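You operate a simulated robot arm through the tools that you are given. There is no shell and no other tool.

You are at the controls of a simulated robot arm. One attempt, no reset.

TASK
With the grey meter, find the yellow patch on the long desk's sheet that misses 1.30 D; correct its zone.
Fine: meter back on its mat; white slider to yellow and ZONE dial to that patch's number, then MORE twice if it read low, LESS twice if high; leave the sheet; leave the long desk's other controls.
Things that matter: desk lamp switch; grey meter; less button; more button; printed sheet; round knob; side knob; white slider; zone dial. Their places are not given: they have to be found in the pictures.

It is judged by the outcome, as a careful person would: the job done as asked, and still so three seconds after it is handed in. It fails if anything else is knocked over, pushed out of place, dropped, spilled or broken. Flat cloth is picked up by pressing the open fingertips on it (5 to 10 N) and closing them slowly along it; thin cloth reads only 2 to 8 mm in the jaws.

THE ROBOT
A 7-joint arm with a fingered hand, fixed in place. Base frame: the origin is on the floor under the middle of its stand, x ahead of it, y to its left, z up. Lengths are in m, angles in degrees, forces in N, time in s.
With the tool pointing down near the work surface it reaches from about 0.18 to 0.8 m from the base axis. Its first joint turns from -166.0 to 166.0 degrees. Payload 4.9 kg.
The tool frame sits at the grasp point between the pads (the TCP): z along the fingers, y along the line on which they close. The tips reach 0.032 m beyond it. The gripper opens to 0.192 m; its body begins 0.089 m behind the TCP. The gripper is a hand of 3 fingers: y runs from the thumb to the fingers, the wrist lies at [0, 0, -0.267] in the tool frame.
Orientation is that of the tool frame in the base frame, as a unit quaternion [w, x, y, z]. With the fingers straight down and closing along the base's y, the tool's x points along the base's -x, its y along +y and its z along -z.

THE INTERFACE
- The arm moves only by the tool nudge_tool. Its argument "steps" is text: rows parted by semicolons, each of 6 numbers parted by spaces: the shift along the tool's x, y, z in units of 150 mm (1.0 is 150 mm), then the turn, a rotation vector about the tool's x, y, z in units of 90 degrees (1.0 is 90 degrees). In form: dx dy dz ax ay az; .... A call has 1 to 20 rows; each row is the pose to reach, as a shift and turn from the pose commanded when the call began, along the tool's axes at that moment. A call with a number of a shift or a turn outside -1 to 1 is refused whole. Rows are played at 5 a second. More than 0.05 m and 8.6 degrees between two rows, and nothing of the call is played. Where a pose cannot be reached the arm comes as near as it can. A force on the tool above 40 N (or 10 N above the force at the start of the call, whichever is more), or a blocked arm, ends the call early, and 0.2 s more pass. In this call time passes only in rows, and 0.2 s behind the last. The reply holds the time, the measured pose of the TCP, the force on the tool along the base axes, the opening and the grip force, in the units named above and with some noise, with the torque about the TCP (base axes, N m) and any sound that the robot's microphone picked up.
- Cameras (640 x 400 px; columns grow to the right, rows downward): "scene" is fixed at [0.22, 0.5022, 1.4993]; the picture's right is [-0.53, -0.85, 0.00], its down [-0.58, 0.36, -0.73] and it looks along [0.62, -0.39, -0.68] (base axes); focal length 283 px, centre (320, 200). "wrist" rides on the gripper at [0.08, -0.046, -0.113] in the tool frame; the picture's right is [0.50, 0.87, 0.00], its down [-0.67, 0.39, -0.63] and it looks along [-0.55, 0.32, 0.78] (tool axes); focal length 226 px, centre (320, 200).
- get_image(camera): a new picture of that camera. It takes no simulated time.
- set_fingers(finger1, finger2, thumb_bend): sets how far each is bent, from 0 (flat) to 1 (curled in); at 0.3 the hand is open as for a grip, at 0.7 the pads meet at the TCP. One left out holds its place. A second passes; each finger stops where it meets its share of the squeeze, and holds until it gets a number again. It is the only way to open and close the hand. It gives what a move gives, with no picture; readings hold the bend of each and the force on the fingers (four entries, about 0 where the hand has none), thumb and palm.
- probe_pixels(camera, pixels): there is no depth. For up to 12 entries [column, row, z] of the newest picture of that camera ("zoom" is the newest enlarged one), the place [x, y] in the base frame at which the ray of that pixel passes the height z, good to about 0.002 m. It takes no simulated time.
- inspect(camera, box): a new picture of the part [left, top, right, bottom] of that camera's present view, enlarged. It takes no simulated time.
- sign_off(): hands the job in; it is judged then, once.

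Leave the gripper open and the arm clear of the work at the hand-in unless told otherwise.

The tools are called after ">>>" as a command line: name --argument value ..., lists and objects as JSON in quotes. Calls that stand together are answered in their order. nudge_tool: Moves the arm, as the interface text tells. Its arguments: {"type":"object","properties":{"steps":{"type":"string"}},"required":["steps"]} The other tools are called the same way: set_fingers (finger1, finger2, thumb_bend) moves the fingers one by one; get_image (camera) takes a picture; probe_pixels (camera, pixels) gives the place at which the rays of pixels pass given heights; inspect (camera, box) takes an enlarged picture of a part of a camera's view; sign_off () hands the job in.

At the start:

```text
time: 0.0
tcp_pos: [0.4582, 0.0743, 1.2575]
tcp_rot: [0.0, 0.0, 1.0, -0.001]
force: [0.3, -0.3, 0.0]
moment: [-0.03, 0.01, -0.05]
gripper_width: 0.192
gripper_force: 0.1
shape: jaw
bend: [0.3, 0.3, 0.3]
finger forces: [0.0, 0.0, 0.0, 0.0, 0.0, 0.1]
```

scene: 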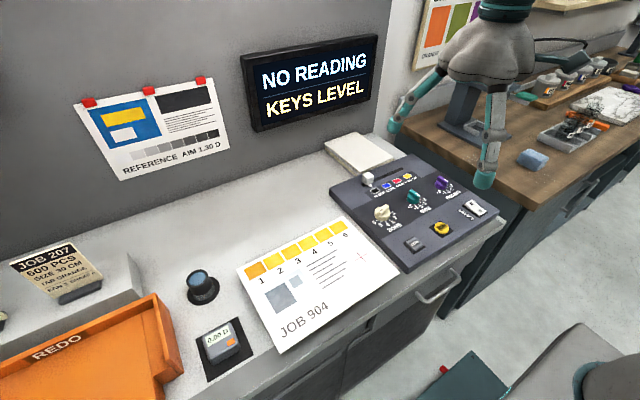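
wrist: 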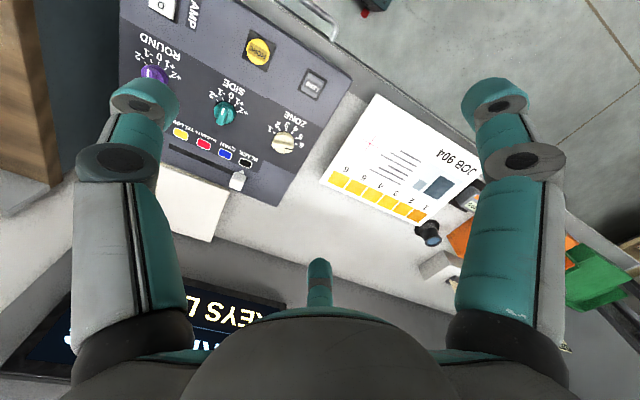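

I can see the long desk with a sheet, a grey meter on a dark mat at about (222,345), and the control panel at about (415,205). I'll enlarge these areas of the scene view first.

>>> inspect --camera "scene" --box '[180, 210, 400, 390]'

>>> inspect --camera "scene" --box '[320, 130, 520, 280]'

>>> inspect --camera "wrist" --box '[100, 0, 360, 200]'

>>> inspect --camera "wrist" --box '[300, 80, 500, 260]'

```text
2.22 times, centred on (290, 300) of scene
```

zoom: 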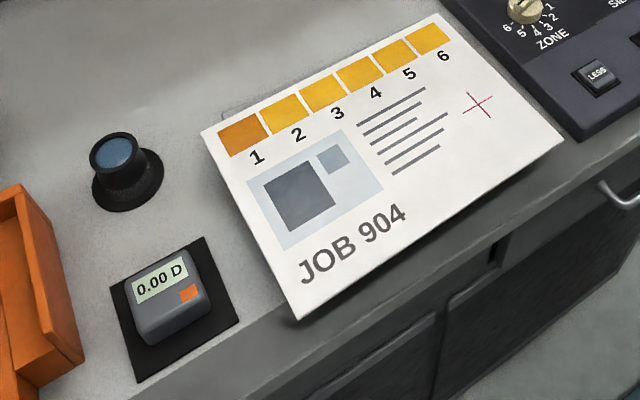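

```text
2.67 times, centred on (420, 205) of scene
```

zoom: 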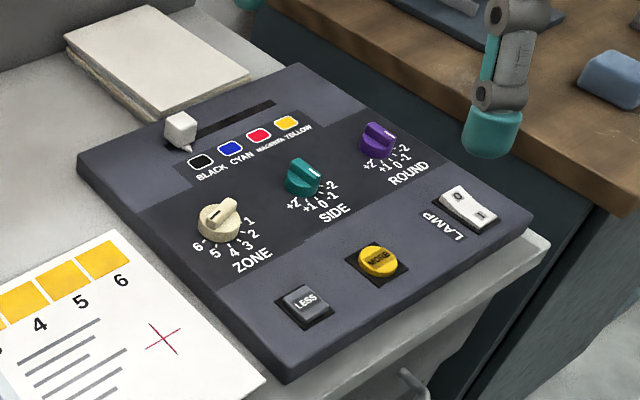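

```text
2.00 times, centred on (230, 100) of wrist
```

zoom: 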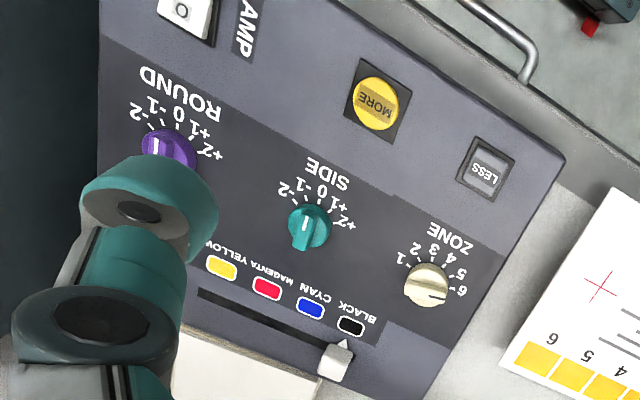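

```text
2.22 times, centred on (400, 170) of wrist
```

zoom: 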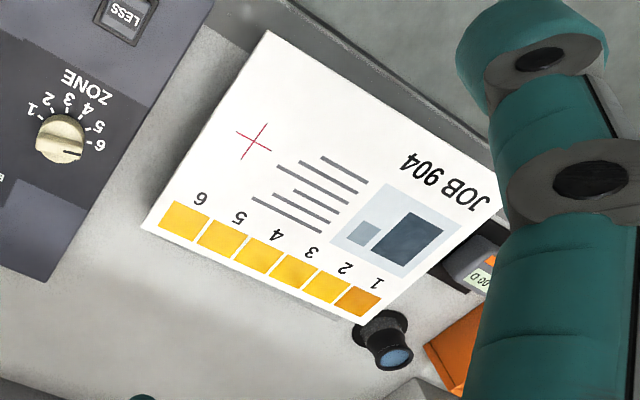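

I'll find the heights by matching the sheet's corners in both cameras. In scene they are about (237,270), (342,217) and (399,273). In wrist they are about (417,226), (320,183) and (377,93). I'll probe each at two heights.

>>> probe_pixels --camera "scene" --pixels '[[237.3, 269.8, 0.7], [237.3, 269.8, 0.9], [341.8, 216.7, 0.7], [341.8, 216.7, 0.9], [399.5, 273, 0.7], [399.5, 273, 0.9], [222.4, 340.5, 0.8], [222.4, 340.5, 0.9]]'

>>> probe_pixels --camera "wrist" --pixels '[[417.1, 226.3, 0.7], [417.1, 226.3, 0.9], [319.8, 182.6, 0.7], [319.8, 182.6, 0.9], [376.6, 93.4, 0.7], [376.6, 93.4, 0.9]]'

```text
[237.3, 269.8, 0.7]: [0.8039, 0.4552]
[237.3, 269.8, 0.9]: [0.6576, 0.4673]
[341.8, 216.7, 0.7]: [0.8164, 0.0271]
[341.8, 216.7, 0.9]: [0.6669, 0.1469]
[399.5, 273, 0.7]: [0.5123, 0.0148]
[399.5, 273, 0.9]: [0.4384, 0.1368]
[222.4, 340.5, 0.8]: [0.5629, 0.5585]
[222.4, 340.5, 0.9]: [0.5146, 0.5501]
```

```text
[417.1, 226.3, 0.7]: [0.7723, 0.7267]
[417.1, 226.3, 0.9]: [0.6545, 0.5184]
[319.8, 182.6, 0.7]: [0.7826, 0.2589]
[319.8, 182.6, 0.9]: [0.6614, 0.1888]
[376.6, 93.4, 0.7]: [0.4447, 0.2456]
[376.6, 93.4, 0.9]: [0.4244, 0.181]
```

The sheet is at z≈0.946, with corners near (0.625,0.470), (0.634,0.174) and (0.42,0.165). Next I'll locate the panel parts the same way: LESS, MORE, ZONE dial and slider.

>>> probe_pixels --camera "scene" --pixels '[[414.4, 243.6, 0.9], [414.4, 243.6, 1.0], [441.7, 227.5, 0.9], [441.7, 227.5, 1.0], [382.6, 211.7, 0.9], [382.6, 211.7, 1.0], [367.6, 178.8, 0.9], [367.6, 178.8, 1.0], [475, 206.9, 0.9], [475, 206.9, 1.0]]'

>>> probe_pixels --camera "wrist" --pixels '[[313.5, 84, 0.9], [313.5, 84, 1.0], [259, 48.5, 0.9], [259, 48.5, 1.0], [283.5, 142.5, 0.9], [283.5, 142.5, 1.0], [238, 182.5, 0.9], [238, 182.5, 1.0], [163.5, 7.5, 0.9], [163.5, 7.5, 1.0]]'

```text
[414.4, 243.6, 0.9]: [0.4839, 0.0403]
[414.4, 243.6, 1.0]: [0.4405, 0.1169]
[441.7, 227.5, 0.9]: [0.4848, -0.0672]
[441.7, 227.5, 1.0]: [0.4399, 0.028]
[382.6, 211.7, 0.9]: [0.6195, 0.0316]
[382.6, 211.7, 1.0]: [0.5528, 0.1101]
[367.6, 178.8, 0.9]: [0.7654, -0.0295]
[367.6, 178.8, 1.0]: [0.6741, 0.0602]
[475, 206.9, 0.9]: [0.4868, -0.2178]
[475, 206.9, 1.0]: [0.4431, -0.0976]
```

```text
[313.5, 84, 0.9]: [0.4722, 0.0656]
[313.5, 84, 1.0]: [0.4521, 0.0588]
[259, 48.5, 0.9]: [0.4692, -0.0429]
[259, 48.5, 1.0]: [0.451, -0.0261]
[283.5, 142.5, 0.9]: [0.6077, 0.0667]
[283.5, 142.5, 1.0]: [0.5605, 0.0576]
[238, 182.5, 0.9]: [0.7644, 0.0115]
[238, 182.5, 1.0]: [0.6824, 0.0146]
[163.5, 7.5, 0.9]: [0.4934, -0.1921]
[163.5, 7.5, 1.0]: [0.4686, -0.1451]
```

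The panel parts come out at z≈0.93–0.95. For a closer view of the meter and sheet I'll move the hand at constant height toward +y and −x. In tool axes that is +x and +y, 42 mm a row.

>>> nudge_tool --steps "0.2 0.2 0 0 0 0; 0.4 0.4 0 0 0 0; 0.6 0.6 0 0 0 0; 0.8 0.8 0 0 0 0; 1 1 0 0 0 0"

>>> get_image --camera "wrist"

>>> get_image --camera "scene"

```text
time: 1.2
tcp_pos: [0.3083, 0.226, 1.257]
tcp_rot: [0.0, 0.001, 1.0, 0.0]
force: [-0.2, 0.1, 0.0]
moment: [-0.01, 0.03, -0.04]
gripper_width: 0.192
gripper_force: 0.1
shape: jaw
bend: [0.3, 0.3, 0.3]
finger forces: [0.1, 0.1, 0.1, 0.0, 0.0, 0.1]
```

```text
taken
```

wrist: 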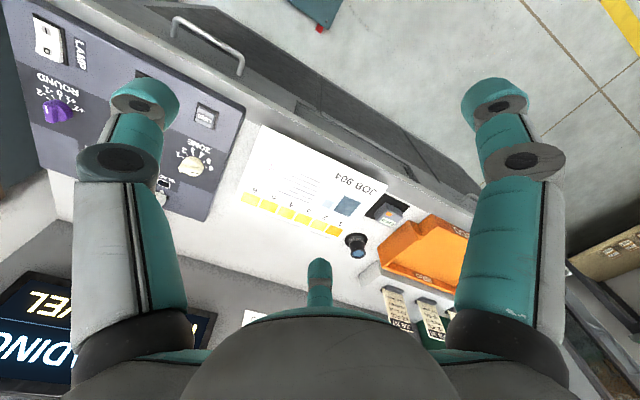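

```text
taken
```

scene: 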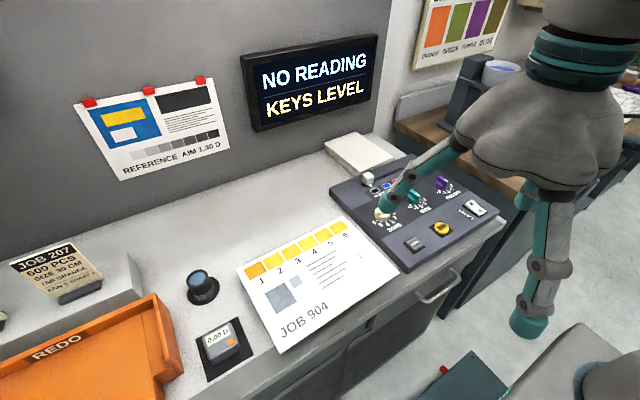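

The wrist view now shows the meter at about (385,212), the loupe at about (355,243) and the orange tray at about (425,248). I'll enlarge that area.

>>> inspect --camera "wrist" --box '[300, 160, 460, 260]'

>>> inspect --camera "scene" --box '[170, 250, 290, 390]'

```text
4.00 times, centred on (380, 210) of wrist
```

zoom: 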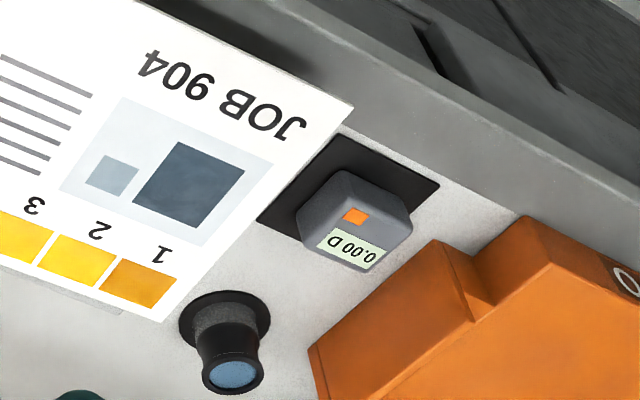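

```text
2.86 times, centred on (230, 320) of scene
```

zoom: 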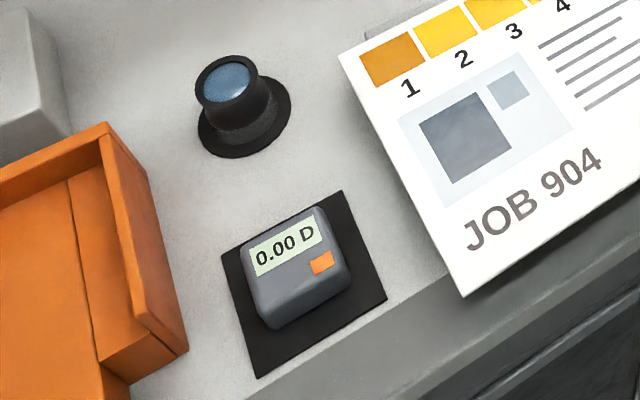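

I'll triangulate the mat corners, the meter's orange square, the sheet's near-left corner and the loupe in both views.

>>> probe_pixels --camera "scene" --pixels '[[253.4, 353.9, 0.9], [253.4, 353.9, 1.0], [208.3, 382.2, 0.9], [208.3, 382.2, 1.0], [238, 316.5, 0.9], [238, 316.5, 1.0], [230.35, 342, 0.9], [230.35, 342, 1.0], [280.7, 353.9, 0.9], [280.7, 353.9, 1.0], [197.1, 279.1, 0.9], [197.1, 279.1, 1.0]]'

>>> probe_pixels --camera "wrist" --pixels '[[384.5, 193.25, 0.9], [384.5, 193.25, 1.0], [410, 206.25, 0.9], [410, 206.25, 1.0], [364.25, 214.5, 0.9], [364.25, 214.5, 1.0], [389, 214, 0.9], [389, 214, 1.0], [388.75, 185.75, 0.9], [388.75, 185.75, 1.0], [358.25, 253.75, 0.9], [358.25, 253.75, 1.0]]'

```text
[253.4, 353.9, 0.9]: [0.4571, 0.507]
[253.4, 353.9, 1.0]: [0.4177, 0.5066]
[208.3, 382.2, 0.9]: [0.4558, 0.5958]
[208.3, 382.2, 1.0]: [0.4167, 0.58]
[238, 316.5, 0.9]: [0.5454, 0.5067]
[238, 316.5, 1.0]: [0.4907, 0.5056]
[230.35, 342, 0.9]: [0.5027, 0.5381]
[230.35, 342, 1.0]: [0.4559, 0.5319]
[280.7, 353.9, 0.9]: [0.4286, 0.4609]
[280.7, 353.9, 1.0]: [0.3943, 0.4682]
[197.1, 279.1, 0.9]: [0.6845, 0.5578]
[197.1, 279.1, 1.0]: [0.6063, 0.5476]
```

```text
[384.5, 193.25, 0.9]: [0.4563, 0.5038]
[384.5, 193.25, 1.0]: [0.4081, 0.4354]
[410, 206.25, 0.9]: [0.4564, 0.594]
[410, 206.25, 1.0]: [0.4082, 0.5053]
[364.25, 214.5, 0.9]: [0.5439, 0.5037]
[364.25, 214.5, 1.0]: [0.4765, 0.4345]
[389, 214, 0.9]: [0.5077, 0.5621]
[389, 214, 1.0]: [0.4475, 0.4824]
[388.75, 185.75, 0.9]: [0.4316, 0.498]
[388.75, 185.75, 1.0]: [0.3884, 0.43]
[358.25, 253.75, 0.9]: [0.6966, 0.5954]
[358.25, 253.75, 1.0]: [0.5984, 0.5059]
```

The mat is square: x 0.456–0.545, y 0.507–0.596, on a desk at z≈0.898. The meter top is at z≈0.933. The sheet comes out about 45 mm above the desk, so I'll look at its edges and interior more closely.

>>> inspect --camera "wrist" --box '[220, 110, 400, 250]'

>>> inspect --camera "scene" --box '[225, 205, 315, 285]'

>>> inspect --camera "scene" --box '[260, 250, 410, 360]'

```text
2.86 times, centred on (310, 180) of wrist
```

zoom: 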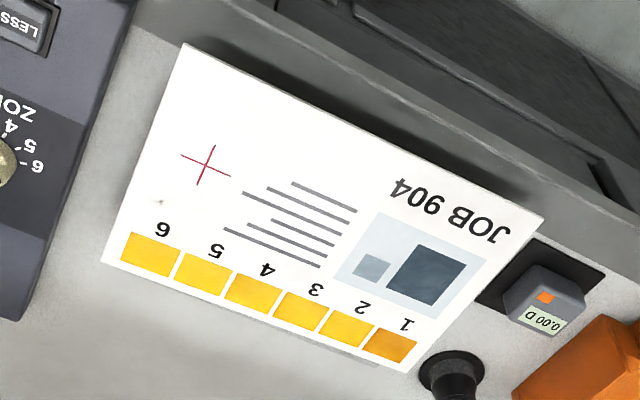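

```text
5.00 times, centred on (270, 245) of scene
```

zoom: 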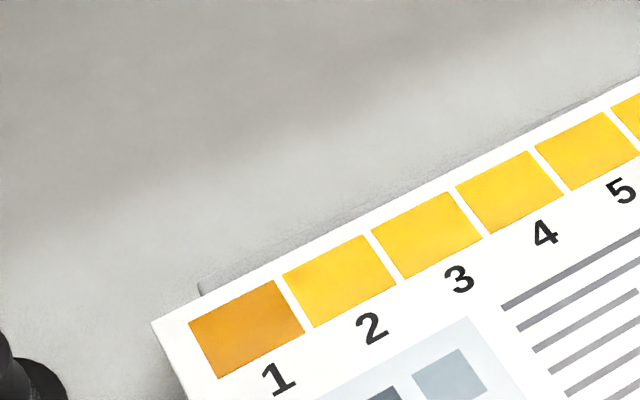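

```text
3.64 times, centred on (335, 305) of scene
```

zoom: 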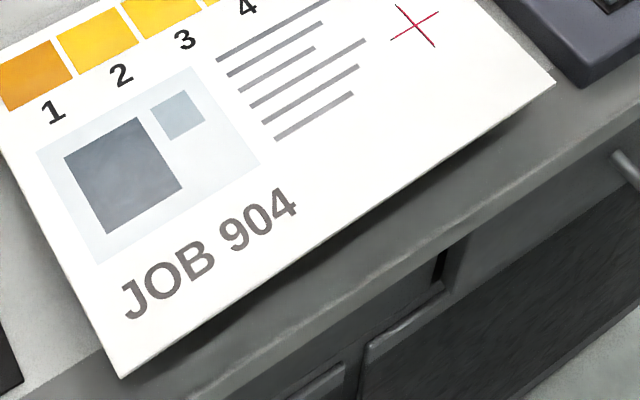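

The sheet rests on a grey riser whose back edge shows just past the patches. I'll compute the patch centres at z=0.946 and the positions of the neighbouring objects (tray, desk front edge).

>>> probe_pixels --camera "scene" --pixels '[[255.4, 271, 0.946], [274, 261, 0.946], [291.4, 252, 0.946], [308, 243.4, 0.946], [323.4, 235, 0.946], [340, 227, 0.946], [183.8, 372.4, 0.9], [154.8, 293.8, 0.95], [164.3, 376, 0.95], [241.4, 258.5, 0.9], [361, 256.9, 0.946]]'

>>> inspect --camera "scene" --box '[0, 230, 260, 400]'

```text
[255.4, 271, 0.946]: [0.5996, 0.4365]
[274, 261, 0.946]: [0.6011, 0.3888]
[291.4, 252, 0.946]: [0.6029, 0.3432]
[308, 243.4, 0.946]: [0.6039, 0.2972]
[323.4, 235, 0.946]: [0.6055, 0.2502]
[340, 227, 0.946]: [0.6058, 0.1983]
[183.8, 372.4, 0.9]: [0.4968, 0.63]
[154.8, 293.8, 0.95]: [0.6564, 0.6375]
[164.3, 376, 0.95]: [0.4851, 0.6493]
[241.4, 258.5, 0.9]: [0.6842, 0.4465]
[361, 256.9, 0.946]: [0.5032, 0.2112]
```

```text
2.35 times, centred on (130, 315) of scene
```

zoom: 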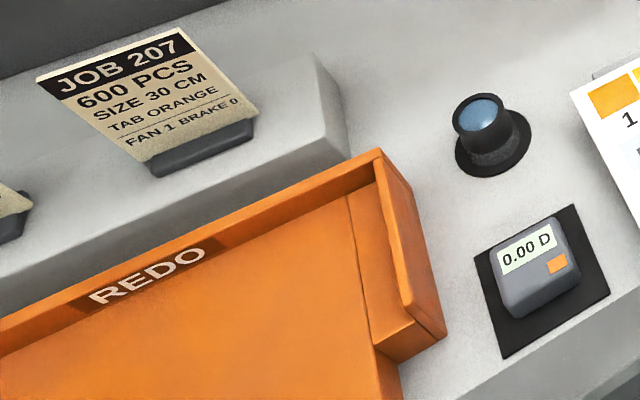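

The patches are spaced 47 mm along y at x≈0.60. The meter sits between the sheet edge (y≈0.467) and the tray (y≈0.63). Next I'll measure the meter's outline at its top and at its base.

>>> inspect --camera "scene" --box '[192, 310, 262, 390]'

>>> inspect --camera "wrist" --box '[360, 190, 420, 240]'

```text
5.00 times, centred on (227, 350) of scene
```

zoom: 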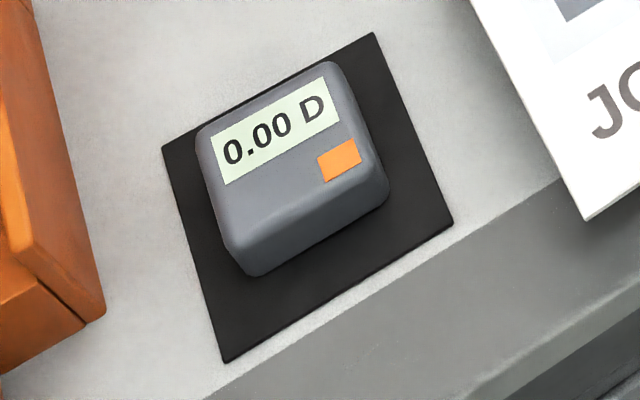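

```text
8.00 times, centred on (390, 215) of wrist
```

zoom: 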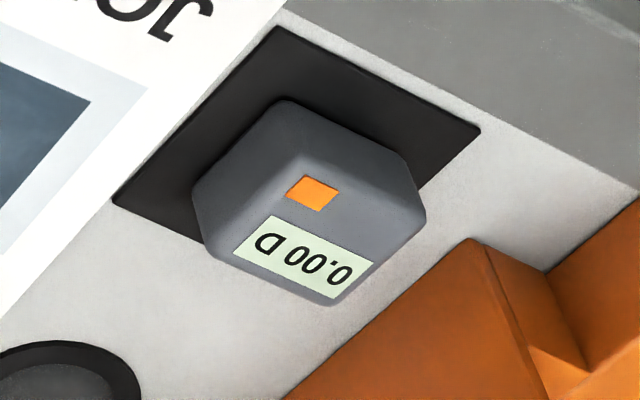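

I'll probe the base near corners at z=0.902 and the top corners at z=0.933.

>>> probe_pixels --camera "scene" --pixels '[[212.4, 365.4, 0.902], [240.6, 350, 0.902], [204, 336, 0.933], [230, 322.6, 0.933], [235, 347, 0.933], [209, 359, 0.933], [216, 341.5, 0.933]]'

>>> probe_pixels --camera "wrist" --pixels '[[384.6, 202.8, 0.933], [400.6, 212, 0.933], [392, 228, 0.933], [375.6, 217, 0.933], [383, 224, 0.933]]'

```text
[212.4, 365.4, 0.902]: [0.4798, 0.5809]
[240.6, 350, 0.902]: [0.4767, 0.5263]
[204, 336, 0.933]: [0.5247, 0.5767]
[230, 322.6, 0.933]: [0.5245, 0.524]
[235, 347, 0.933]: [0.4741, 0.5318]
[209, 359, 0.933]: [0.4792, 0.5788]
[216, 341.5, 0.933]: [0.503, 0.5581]
```

```text
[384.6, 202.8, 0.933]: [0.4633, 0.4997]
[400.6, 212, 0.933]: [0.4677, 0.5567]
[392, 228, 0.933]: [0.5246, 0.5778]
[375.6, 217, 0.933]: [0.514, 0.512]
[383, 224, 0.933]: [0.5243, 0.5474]
```

The meter footprint is x 0.477–0.525, y 0.525–0.579, about 48×54×34 mm, centred at (0.501,0.552). I'll narrow the hand to 0.5 to see what opening that gives and how the fingers look.

>>> set_fingers --finger1 0.48 --finger2 0.48 --thumb_bend 0.48

>>> get_image --camera "wrist"

>>> get_image --camera "scene"

```text
time: 2.2
tcp_pos: [0.3076, 0.2245, 1.2564]
tcp_rot: [0.0, 0.001, 1.0, 0.0]
force: [0.2, -0.4, 0.1]
moment: [0.0, 0.0, 0.02]
gripper_width: 0.0934
gripper_force: 0.1
shape: fingers
bend: [0.48, 0.48, 0.48]
finger forces: [0.0, 0.0, 0.0, 0.0, 0.1, 0.0]
```

```text
taken
```

wrist: 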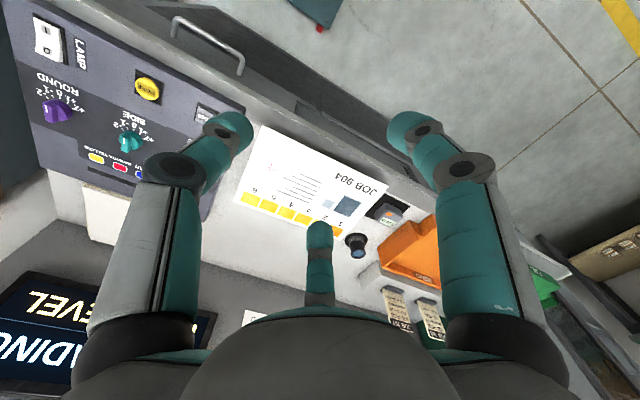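

```text
taken
```

scene: 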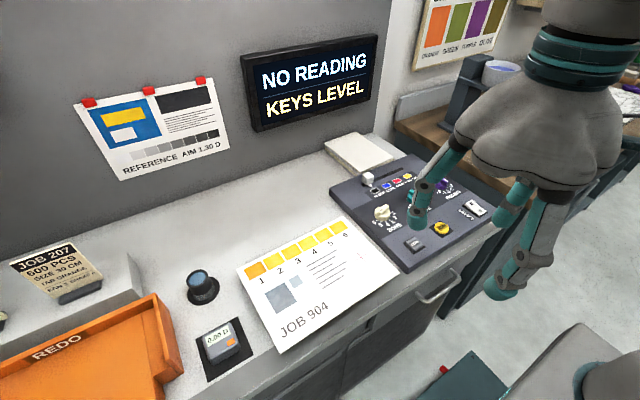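

At 0.48 the opening is 93 mm. I'll probe the fingertip pixels at the expected tip height to check the finger geometry.

>>> probe_pixels --camera "wrist" --pixels '[[405, 120, 1.24], [235, 120, 1.24], [320, 228, 1.24], [405, 120, 1.225], [235, 120, 1.225], [320, 228, 1.225], [422, 128, 1.24], [218, 130, 1.24]]'

>>> inspect --camera "scene" --box '[380, 100, 640, 320]'

```text
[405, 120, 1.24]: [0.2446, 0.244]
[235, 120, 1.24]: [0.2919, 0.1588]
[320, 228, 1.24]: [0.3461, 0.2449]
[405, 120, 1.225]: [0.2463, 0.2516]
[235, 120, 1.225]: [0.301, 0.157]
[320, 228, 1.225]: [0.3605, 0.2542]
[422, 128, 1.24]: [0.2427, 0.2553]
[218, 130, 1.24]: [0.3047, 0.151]
```

```text
1.82 times, centred on (510, 210) of scene
```

zoom: 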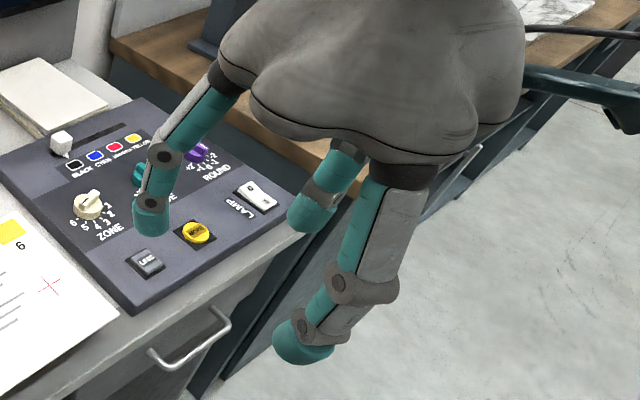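

The fingers sit 120° apart: thumb toward −y, finger 1 toward (−x,+y), finger 2 toward (+x,+y). That suits the meter's faces. I'll travel high to above the meter in two calls, keeping z well above everything.

>>> nudge_tool --steps "-0.12 0.2 0.06 0 0 0; -0.24 0.4 0.12 0 0 0; -0.36 0.6 0.18 0 0 0; -0.48 0.8 0.24 0 0 0; -0.6 1 0.3 0 0 0"

>>> nudge_tool --steps "-0.12 0.2 0.1 0 0 0; -0.24 0.4 0.2 0 0 0; -0.36 0.6 0.3 0 0 0; -0.48 0.8 0.4 0 0 0; -0.6 1 0.5 0 0 0"

>>> get_image --camera "wrist"

>>> get_image --camera "scene"

```text
time: 3.4
tcp_pos: [0.3995, 0.3744, 1.2128]
tcp_rot: [0.001, 0.001, 1.0, 0.001]
force: [-0.6, 0.7, 0.5]
moment: [-0.01, -0.03, 0.02]
gripper_width: 0.0934
gripper_force: 0.1
shape: fingers
bend: [0.48, 0.48, 0.48]
finger forces: [0.1, 0.1, 0.0, 0.0, 0.0, 0.1]
```

```text
time: 4.6
tcp_pos: [0.4887, 0.5241, 1.139]
tcp_rot: [0.001, 0.001, 1.0, 0.002]
force: [0.7, -0.2, 1.4]
moment: [0.01, -0.02, 0.02]
gripper_width: 0.0935
gripper_force: 0.0
shape: fingers
bend: [0.48, 0.48, 0.48]
finger forces: [0.0, 0.0, 0.0, 0.0, 0.1, 0.1]
```

```text
taken
```

wrist: 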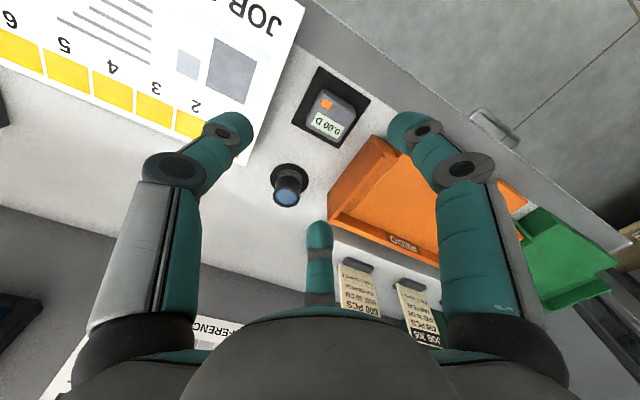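

```text
taken
```

scene: 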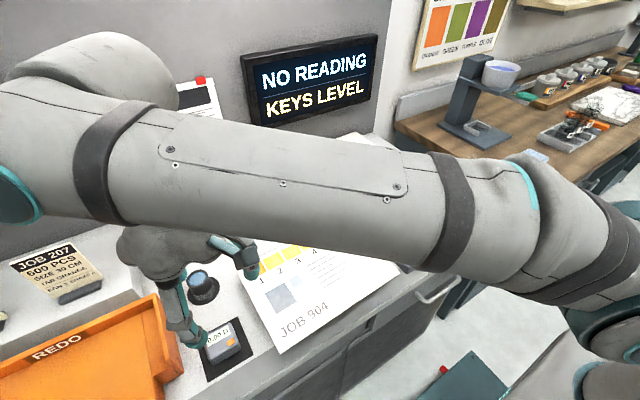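

The wall display still reads NO READING. The wrist view has the meter at about (331,115), unobstructed. I'll enlarge it to refine its position.

>>> inspect --camera "wrist" --box '[275, 55, 385, 165]'

```text
3.64 times, centred on (330, 110) of wrist
```

zoom: 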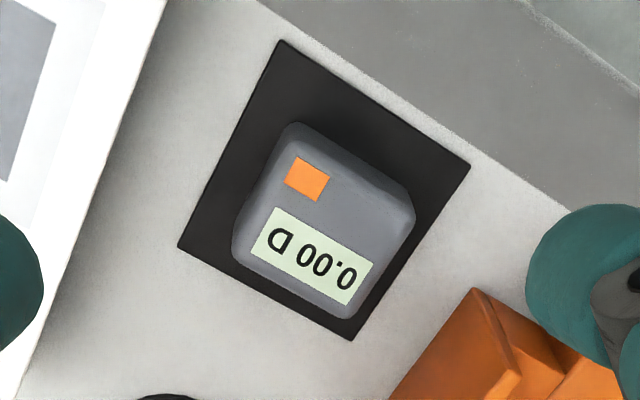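

I'll probe the mat and meter corners in this enlarged view.

>>> probe_pixels --camera "zoom" --pixels '[[281, 40, 0.9], [470, 166, 0.9], [350, 340, 0.9], [178, 245, 0.9], [290, 122, 0.904], [414, 215, 0.904], [233, 240, 0.904], [238, 257, 0.933], [352, 318, 0.933], [307, 178, 0.934], [284, 133, 0.934], [410, 215, 0.934]]'

```text
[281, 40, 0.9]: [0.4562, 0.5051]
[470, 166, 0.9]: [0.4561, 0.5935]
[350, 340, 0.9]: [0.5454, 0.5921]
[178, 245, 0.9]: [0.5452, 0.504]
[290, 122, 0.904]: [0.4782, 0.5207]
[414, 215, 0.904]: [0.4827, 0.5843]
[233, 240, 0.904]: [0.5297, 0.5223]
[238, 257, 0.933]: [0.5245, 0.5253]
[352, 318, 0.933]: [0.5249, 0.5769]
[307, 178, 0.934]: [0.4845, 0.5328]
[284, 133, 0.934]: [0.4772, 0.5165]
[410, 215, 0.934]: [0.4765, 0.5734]
```

Mat centre is (0.5007,0.549) and meter centre about (0.501,0.550). I'll move above it and down to TCP z≈1.00, keeping the tips above the meter top.

>>> nudge_tool --steps "-0.085 0.17 0.1 0 0 0; -0.085 0.17 0.4 0 0 0; -0.085 0.17 0.7 0 0 0; -0.085 0.17 0.917 0 0 0"

>>> get_image --camera "wrist"

>>> get_image --camera "scene"

```text
time: 5.4
tcp_pos: [0.5213, 0.5822, 1.1106]
tcp_rot: [0.036, 0.0, 0.998, 0.053]
force: [-0.9, -1.2, 6.9]
moment: [0.08, -0.02, 0.0]
gripper_width: 0.0927
gripper_force: 0.0
shape: fingers
bend: [0.48, 0.48, 0.48]
finger forces: [0.0, 0.0, 0.1, 0.1, 0.0, 0.0]
out of reach, approached as far as the arm can: row 3
stopped in row 4: the force on the tool passed its limit at 48 N (the readings are from after the stop); the commanded pose is now the measured one
```

```text
taken
```

wrist: 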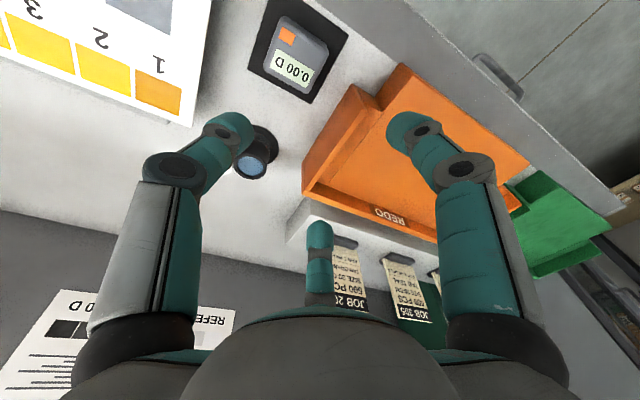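

```text
taken
```

scene: 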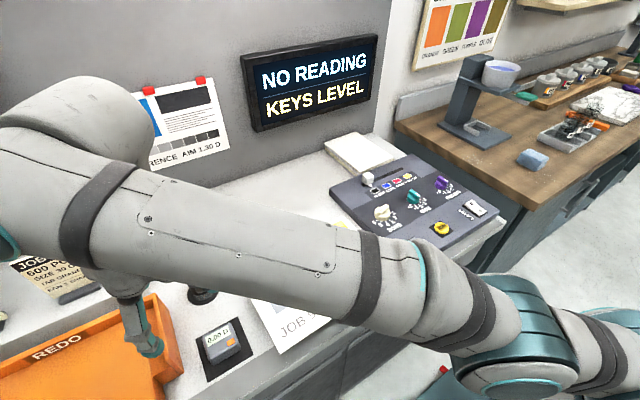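

The arm reported "out of reach" and stretched oddly: TCP is now (0.521,0.582,1.111) and tilted about 7°. Nothing on the desk looks disturbed. The yaw I kept seems to suit this side of the workspace badly. I'll back off inward and up while undoing the tilt, then turn the hand to follow the arm's direction.

>>> nudge_tool --steps "0.11 -0.13 -0.08 0.011 0.008 0; 0.22 -0.26 -0.16 0.022 0.015 0; 0.33 -0.4 -0.24 0.034 0.023 0; 0.44 -0.53 -0.3 0.045 0.031 0; 0.55 -0.66 -0.36 0.056 0.038 0; 0.667 -0.8 -0.4 0.0675 0.0459 0"

>>> get_image --camera "scene"

```text
time: 6.8
tcp_pos: [0.42, 0.457, 1.1451]
tcp_rot: [-0.005, 0.0, 1.0, -0.006]
force: [0.4, -1.0, 4.6]
moment: [0.07, -0.03, 0.01]
gripper_width: 0.0929
gripper_force: 0.2
shape: fingers
bend: [0.48, 0.48, 0.48]
finger forces: [0.1, 0.0, 0.0, 0.0, 0.1, 0.0]
out of reach, approached as far as the arm can: row 2, 3
```

```text
taken
```

scene: 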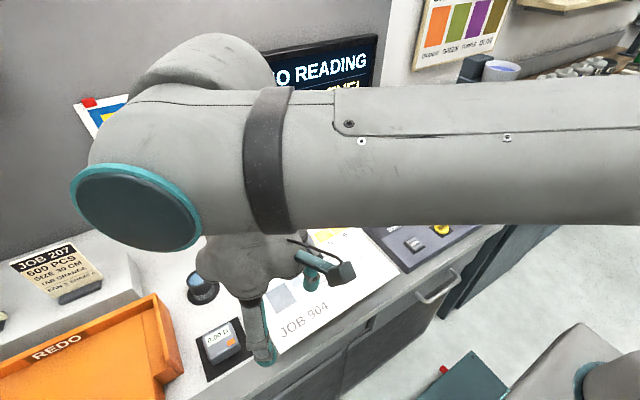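

Back upright at (0.42,0.457,1.145). At this radius a high wrist appears beyond the arm's reach, so I'll descend here first and go outward low. Next is straight down to TCP z≈1.01, with tips at about 0.98 above the sheet.

>>> nudge_tool --steps "0 0 0.2 -0.003 -0.003 0; 0 0 0.4 -0.007 -0.006 0; 0 0 0.6 -0.007 -0.006 0; 0 0 0.8 -0.007 -0.006 0; 0 0 0.9 -0.007 -0.006 0"

>>> get_image --camera "scene"

>>> get_image --camera "wrist"

```text
time: 8.0
tcp_pos: [0.4152, 0.4547, 1.0046]
tcp_rot: [-0.002, -0.001, 1.0, -0.004]
force: [0.2, 0.6, 0.8]
moment: [0.01, 0.0, 0.02]
gripper_width: 0.0928
gripper_force: 0.1
shape: fingers
bend: [0.48, 0.48, 0.48]
finger forces: [0.0, 0.0, 0.0, 0.0, 0.0, 0.0]
```

```text
taken
```

scene: 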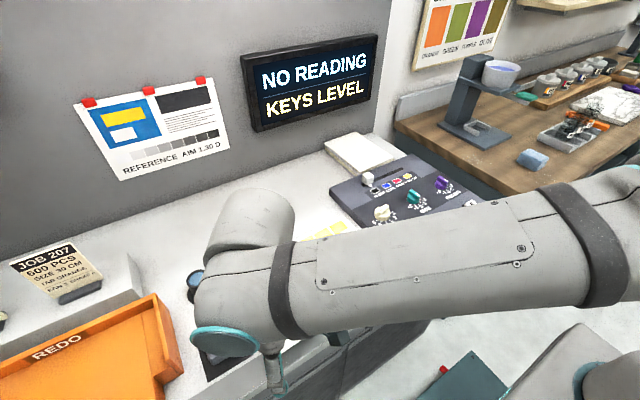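

```text
taken
```

wrist: 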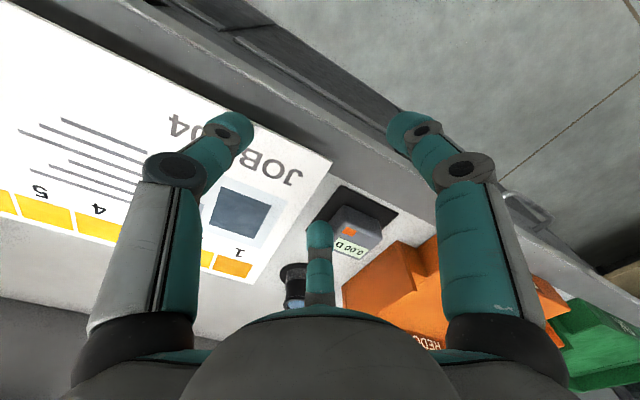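

The descent worked, with force near zero. Now outward at z≈1.00 to above the meter centre at (0.501,0.550).

>>> nudge_tool --steps "-0.11 0.13 0 0 0 0; -0.23 0.25 0 0 0 0; -0.34 0.38 0 0 0 0; -0.46 0.51 0 0 0 0; -0.572 0.635 0 0 0 0"

>>> get_image --camera "wrist"

>>> get_image --camera "scene"

```text
time: 9.2
tcp_pos: [0.5011, 0.5504, 1.0029]
tcp_rot: [-0.003, 0.0, 1.0, -0.004]
force: [-0.1, 0.3, 1.1]
moment: [-0.04, 0.04, 0.0]
gripper_width: 0.0926
gripper_force: 0.1
shape: fingers
bend: [0.48, 0.48, 0.48]
finger forces: [0.0, 0.1, 0.0, 0.1, 0.0, 0.1]
```

```text
taken
```

wrist: 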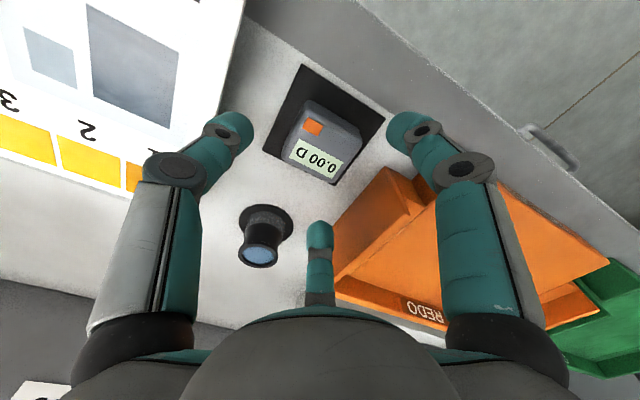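

```text
taken
```

scene: 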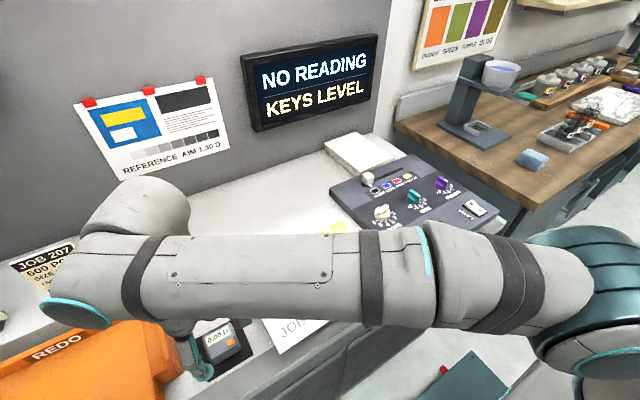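

The TCP is centred over the meter at z=1.003, with the meter at about (322,140). I'll narrow the fingers slightly to 0.51 so the thumb stays clear of the sheet edge, then lower to TCP z≈0.945.

>>> set_fingers --finger1 0.51 --finger2 0.51 --thumb_bend 0.51

>>> nudge_tool --steps "0 0 0.1 0 0 0; 0 0 0.2 0 0 0; 0 0 0.28 0 0 0; 0 0 0.34 0 0 0; 0 0 0.385 0 0 0"

>>> get_image --camera "wrist"

>>> get_image --camera "scene"

```text
time: 10.2
tcp_pos: [0.5005, 0.5496, 1.0013]
tcp_rot: [-0.003, 0.0, 1.0, -0.004]
force: [-0.1, 0.2, 0.3]
moment: [0.0, 0.01, 0.02]
gripper_width: 0.0803
gripper_force: 0.1
shape: fingers
bend: [0.51, 0.51, 0.51]
finger forces: [0.1, 0.0, 0.0, 0.0, 0.0, 0.1]
```

```text
time: 11.4
tcp_pos: [0.5016, 0.5499, 0.9453]
tcp_rot: [-0.003, 0.0, 1.0, -0.005]
force: [0.1, 0.1, -0.7]
moment: [-0.01, -0.04, -0.01]
gripper_width: 0.0805
gripper_force: 0.0
shape: fingers
bend: [0.51, 0.51, 0.51]
finger forces: [0.1, 0.0, 0.1, 0.0, 0.0, 0.1]
```

```text
taken
```

wrist: 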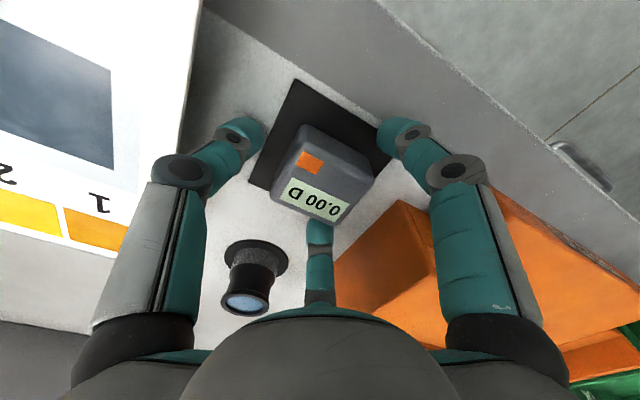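

```text
taken
```

scene: 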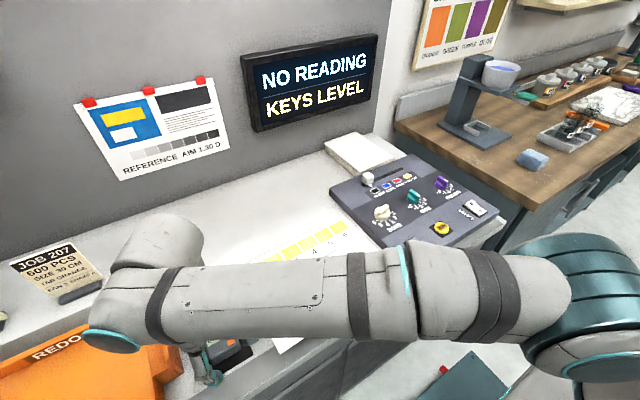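

No contact yet. I'll zoom on the fingertips around the meter to judge their height before going lower.

>>> inspect --camera "wrist" --box '[220, 70, 430, 250]'

>>> inspect --camera "scene" --box '[150, 300, 290, 400]'

```text
2.22 times, centred on (325, 160) of wrist
```

zoom: 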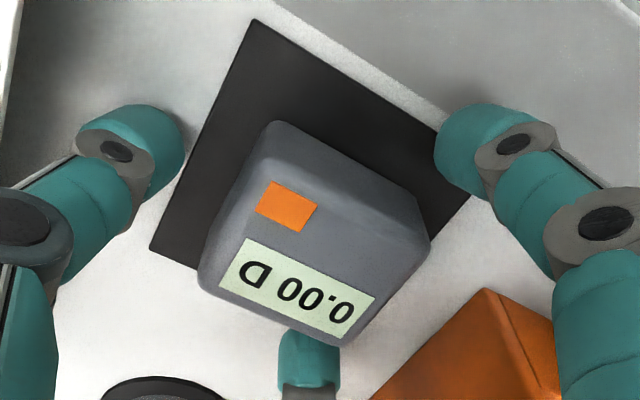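

```text
4.00 times, centred on (220, 350) of scene
```

zoom: 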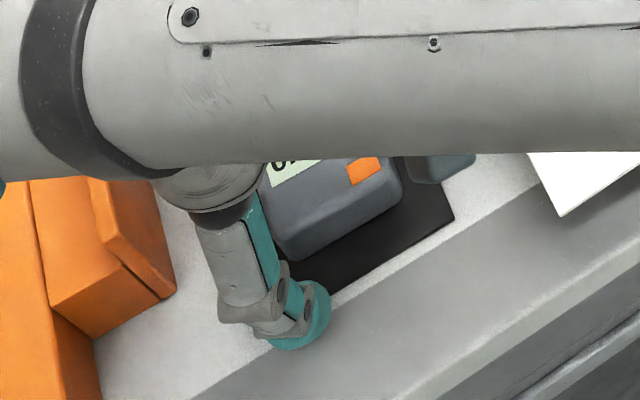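

Tips appear a little above the desk. I'll lower about 10 mm in small steps while watching the force.

>>> nudge_tool --steps "0 0 0.017 0 0 0; 0 0 0.033 0 0 0; 0 0 0.05 0 0 0; 0 0 0.06 0 0 0"

```text
time: 12.4
tcp_pos: [0.5037, 0.5518, 0.9429]
tcp_rot: [0.0, -0.002, 1.0, 0.001]
force: [-3.7, -1.2, 34.3]
moment: [0.63, 0.3, 0.01]
gripper_width: 0.0801
gripper_force: 17.0
shape: fingers
bend: [0.5, 0.51, 0.51]
finger forces: [16.8, 13.0, 0.0, 0.0, 4.5, 0.1]
```

The fingertips touched the desk at TCP z≈0.943 (34 N up), so they reach about 45 mm below the TCP at this bend. I'll raise until the TCP is about 0.949 to free them.

>>> nudge_tool --steps "0 0 -0.04 0 0 0; 0 0 -0.085 0 0 0"

>>> inspect --camera "wrist" --box '[220, 70, 430, 250]'

```text
time: 13.0
tcp_pos: [0.4997, 0.5478, 0.9443]
tcp_rot: [-0.006, 0.0, 1.0, -0.007]
force: [1.1, 1.7, 2.7]
moment: [0.11, -0.13, 0.05]
gripper_width: 0.0803
gripper_force: 0.9
shape: fingers
bend: [0.51, 0.5, 0.51]
finger forces: [0.1, 2.1, 0.1, 0.0, 0.0, 0.0]
```

```text
2.22 times, centred on (325, 160) of wrist
```

zoom: 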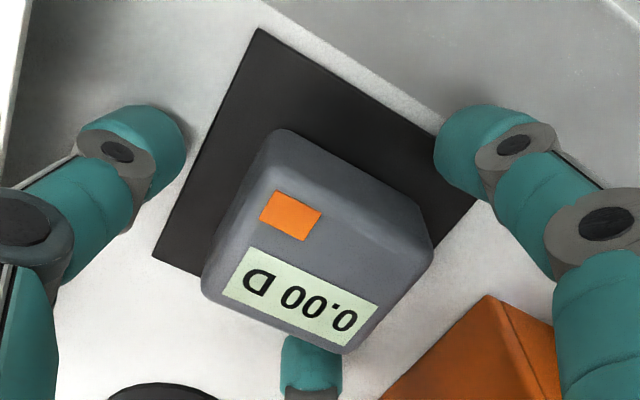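

Nearly free now, with 2 N on finger 2. I'll raise another 4 mm and start closing gradually around the meter.

>>> nudge_tool --steps "0 0 -0.02 0 0 0; 0 0 -0.03 -0.004 -0.004 0"

>>> set_fingers --finger1 0.55 --finger2 0.55 --thumb_bend 0.55

>>> inspect --camera "wrist" --box '[220, 70, 430, 250]'

```text
time: 13.6
tcp_pos: [0.5012, 0.5489, 0.9522]
tcp_rot: [-0.001, 0.0, 1.0, -0.002]
force: [-0.5, 0.2, 0.4]
moment: [0.04, 0.02, -0.06]
gripper_width: 0.0799
gripper_force: 0.1
shape: fingers
bend: [0.51, 0.51, 0.51]
finger forces: [0.1, 0.1, 0.1, 0.0, 0.1, 0.0]
```

```text
time: 14.6
tcp_pos: [0.5021, 0.5508, 0.9527]
tcp_rot: [0.001, 0.0, 1.0, -0.001]
force: [0.1, 0.7, 1.4]
moment: [0.0, 0.01, -0.02]
gripper_width: 0.0635
gripper_force: 0.0
shape: fingers
bend: [0.55, 0.55, 0.55]
finger forces: [0.0, 0.1, 0.1, 0.0, 0.1, 0.0]
```

```text
2.22 times, centred on (325, 160) of wrist
```

zoom: 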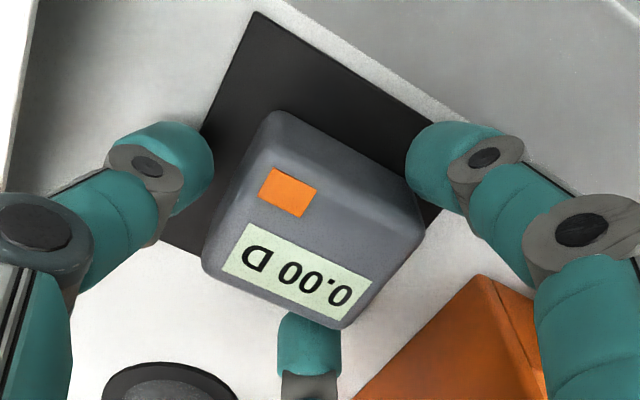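

The fingers are just outside the meter's sides with no forces. I'll close further to grip it.

>>> set_fingers --finger1 0.6 --finger2 0.6 --thumb_bend 0.6

>>> inspect --camera "wrist" --box '[220, 70, 430, 250]'

```text
time: 15.6
tcp_pos: [0.5016, 0.5499, 0.9526]
tcp_rot: [-0.001, 0.0, 1.0, -0.001]
force: [-1.0, 0.1, 0.1]
moment: [-0.01, 0.03, -0.03]
gripper_width: 0.0515
gripper_force: 4.3
shape: fingers
bend: [0.57, 0.57, 0.59]
finger forces: [2.7, 2.6, 0.1, 0.0, 3.1, 0.0]
```

```text
2.22 times, centred on (325, 160) of wrist
```

zoom: 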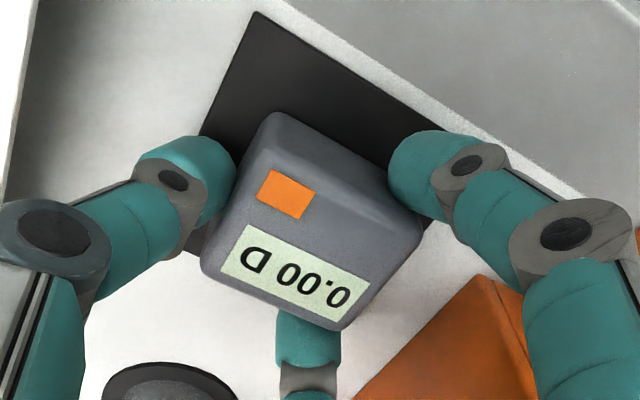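

All three digits are touching (about 3 N each) and the meter hasn't shifted. I'll tighten the grip.

>>> set_fingers --finger1 0.66 --finger2 0.66 --thumb_bend 0.68

>>> inspect --camera "wrist" --box '[220, 70, 430, 250]'

```text
time: 16.6
tcp_pos: [0.5011, 0.5503, 0.953]
tcp_rot: [0.0, 0.0, 1.0, -0.001]
force: [0.2, -0.3, 0.1]
moment: [0.06, -0.02, 0.02]
gripper_width: 0.043
gripper_force: 12.9
shape: fingers
bend: [0.58, 0.58, 0.63]
finger forces: [7.7, 7.3, 0.1, 0.1, 9.5, 0.0]
```

```text
2.22 times, centred on (325, 160) of wrist
```

zoom: 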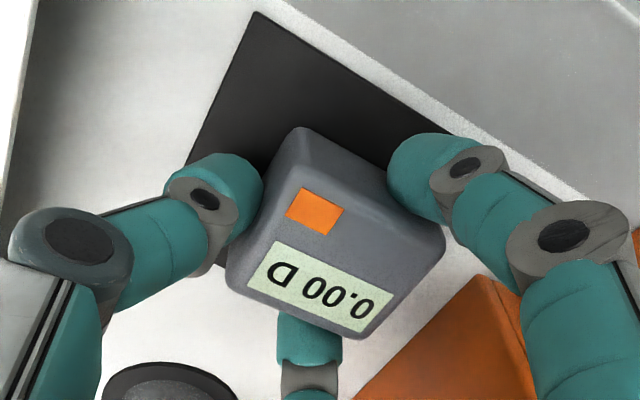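

Tightening pushed the meter about 10 mm toward +y in the hand because the thumb dominated. I'll balance that with more squeeze from the two fingers, then check.

>>> set_fingers --finger1 0.72 --finger2 0.72

>>> inspect --camera "wrist" --box '[220, 70, 430, 250]'

```text
time: 17.6
tcp_pos: [0.5012, 0.5496, 0.9531]
tcp_rot: [0.0, 0.0, 1.0, -0.001]
force: [0.1, -0.1, -0.7]
moment: [0.03, -0.02, 0.02]
gripper_width: 0.0381
gripper_force: 10.6
shape: fingers
bend: [0.58, 0.58, 0.65]
finger forces: [7.4, 7.1, 0.0, 0.1, 7.0, 0.0]
```

```text
2.22 times, centred on (325, 160) of wrist
```

zoom: 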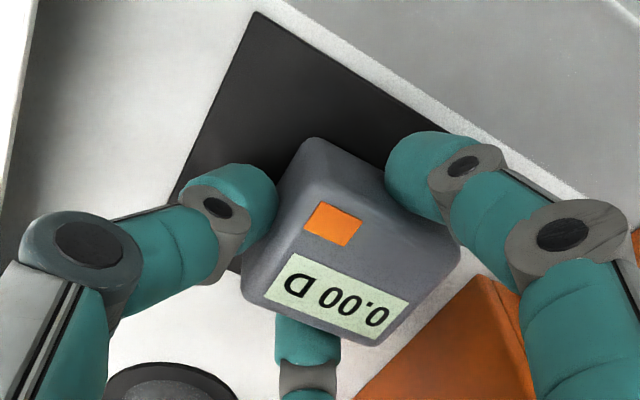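

The meter has settled about 17 mm toward +y in the hand, so the two fingers now pinch near the middle of its ±x faces. That is a good place to hold it. I'll relax the thumb target a little to stop the creep and then see if the meter is steady.

>>> set_fingers --thumb_bend 0.665

>>> inspect --camera "wrist" --box '[220, 70, 430, 250]'

```text
time: 18.6
tcp_pos: [0.5022, 0.5491, 0.9537]
tcp_rot: [-0.001, -0.001, 1.0, -0.002]
force: [0.8, -0.5, 1.0]
moment: [-0.02, -0.01, -0.03]
gripper_width: 0.0384
gripper_force: 9.5
shape: fingers
bend: [0.58, 0.59, 0.64]
finger forces: [7.1, 7.1, 0.0, 0.0, 5.0, 0.0]
```

```text
2.22 times, centred on (325, 160) of wrist
```

zoom: 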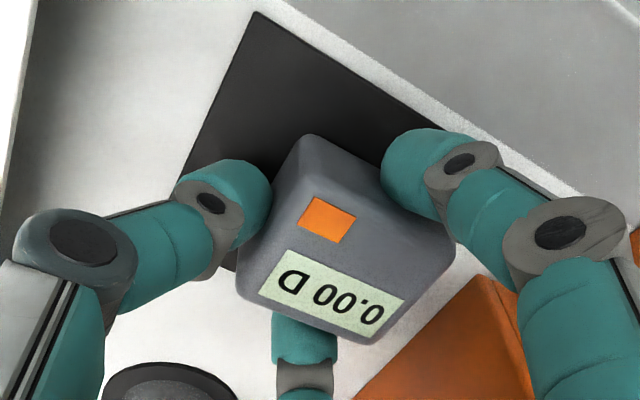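

The grip is steady at 7/7/5 N. I'll lift 15 mm slowly and check that the meter follows.

>>> nudge_tool --steps "0 0 -0.02 0 0 0; 0 0 -0.05 0 0 0; 0 0 -0.08 0 0 0; 0 0 -0.1 0 0 0"

>>> get_image --camera "wrist"

>>> get_image --camera "scene"

```text
time: 19.6
tcp_pos: [0.5017, 0.5485, 0.9684]
tcp_rot: [0.0, 0.0, 1.0, -0.001]
force: [0.2, 0.1, -1.2]
moment: [0.0, 0.01, -0.01]
gripper_width: 0.0383
gripper_force: 9.9
shape: fingers
bend: [0.58, 0.59, 0.64]
finger forces: [7.2, 7.1, 0.1, 0.1, 5.1, 0.0]
```

```text
taken
```

wrist: 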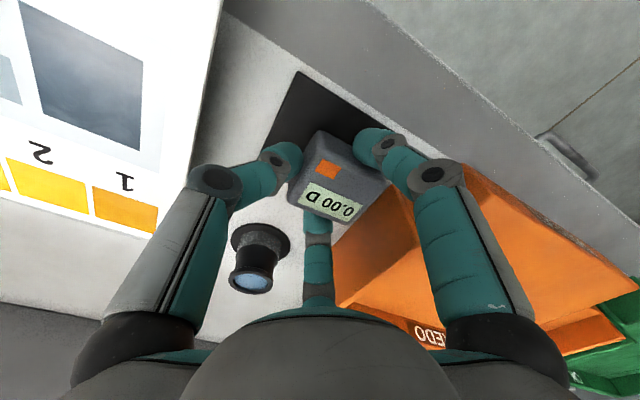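

```text
taken
```

scene: 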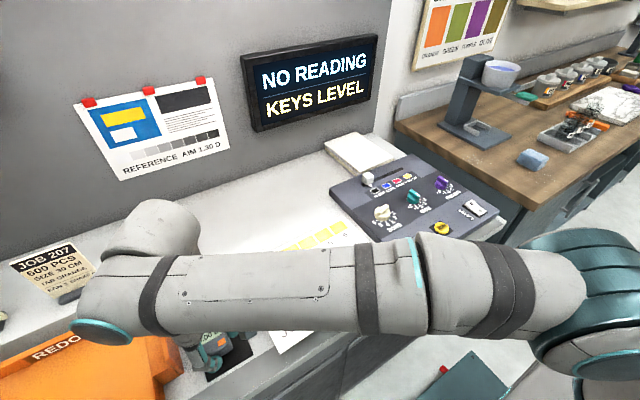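

The meter follows the hand cleanly (weight about 1.2 N). I'll measure where it sits in the hand, using the orange square at about (328,169) and the LCD corners.

>>> inspect --camera "wrist" --box '[270, 110, 400, 240]'

```text
3.08 times, centred on (335, 175) of wrist
```

zoom: 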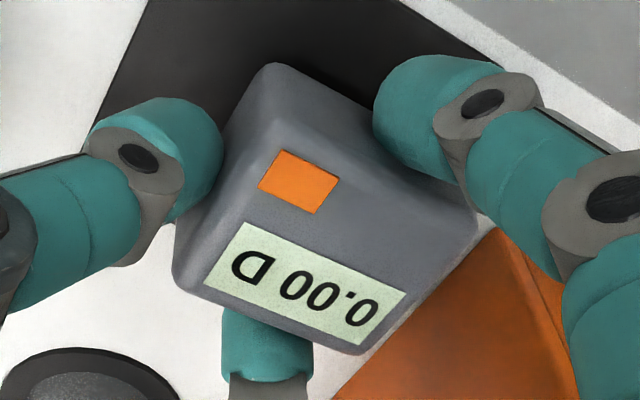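

I'll probe the button centre, the LCD corners and the meter's base corner.

>>> probe_pixels --camera "zoom" --pixels '[[300, 181, 0.9495], [240, 222, 0.9495], [408, 290, 0.9495], [373, 350, 0.9495], [203, 285, 0.9495], [270, 63, 0.918], [478, 225, 0.918], [172, 270, 0.93]]'

```text
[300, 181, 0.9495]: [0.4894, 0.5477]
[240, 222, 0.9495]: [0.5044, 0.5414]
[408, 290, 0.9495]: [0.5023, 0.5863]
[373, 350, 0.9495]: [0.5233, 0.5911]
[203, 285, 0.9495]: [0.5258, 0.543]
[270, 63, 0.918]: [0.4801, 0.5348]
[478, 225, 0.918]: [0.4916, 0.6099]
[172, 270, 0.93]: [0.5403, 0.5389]
```

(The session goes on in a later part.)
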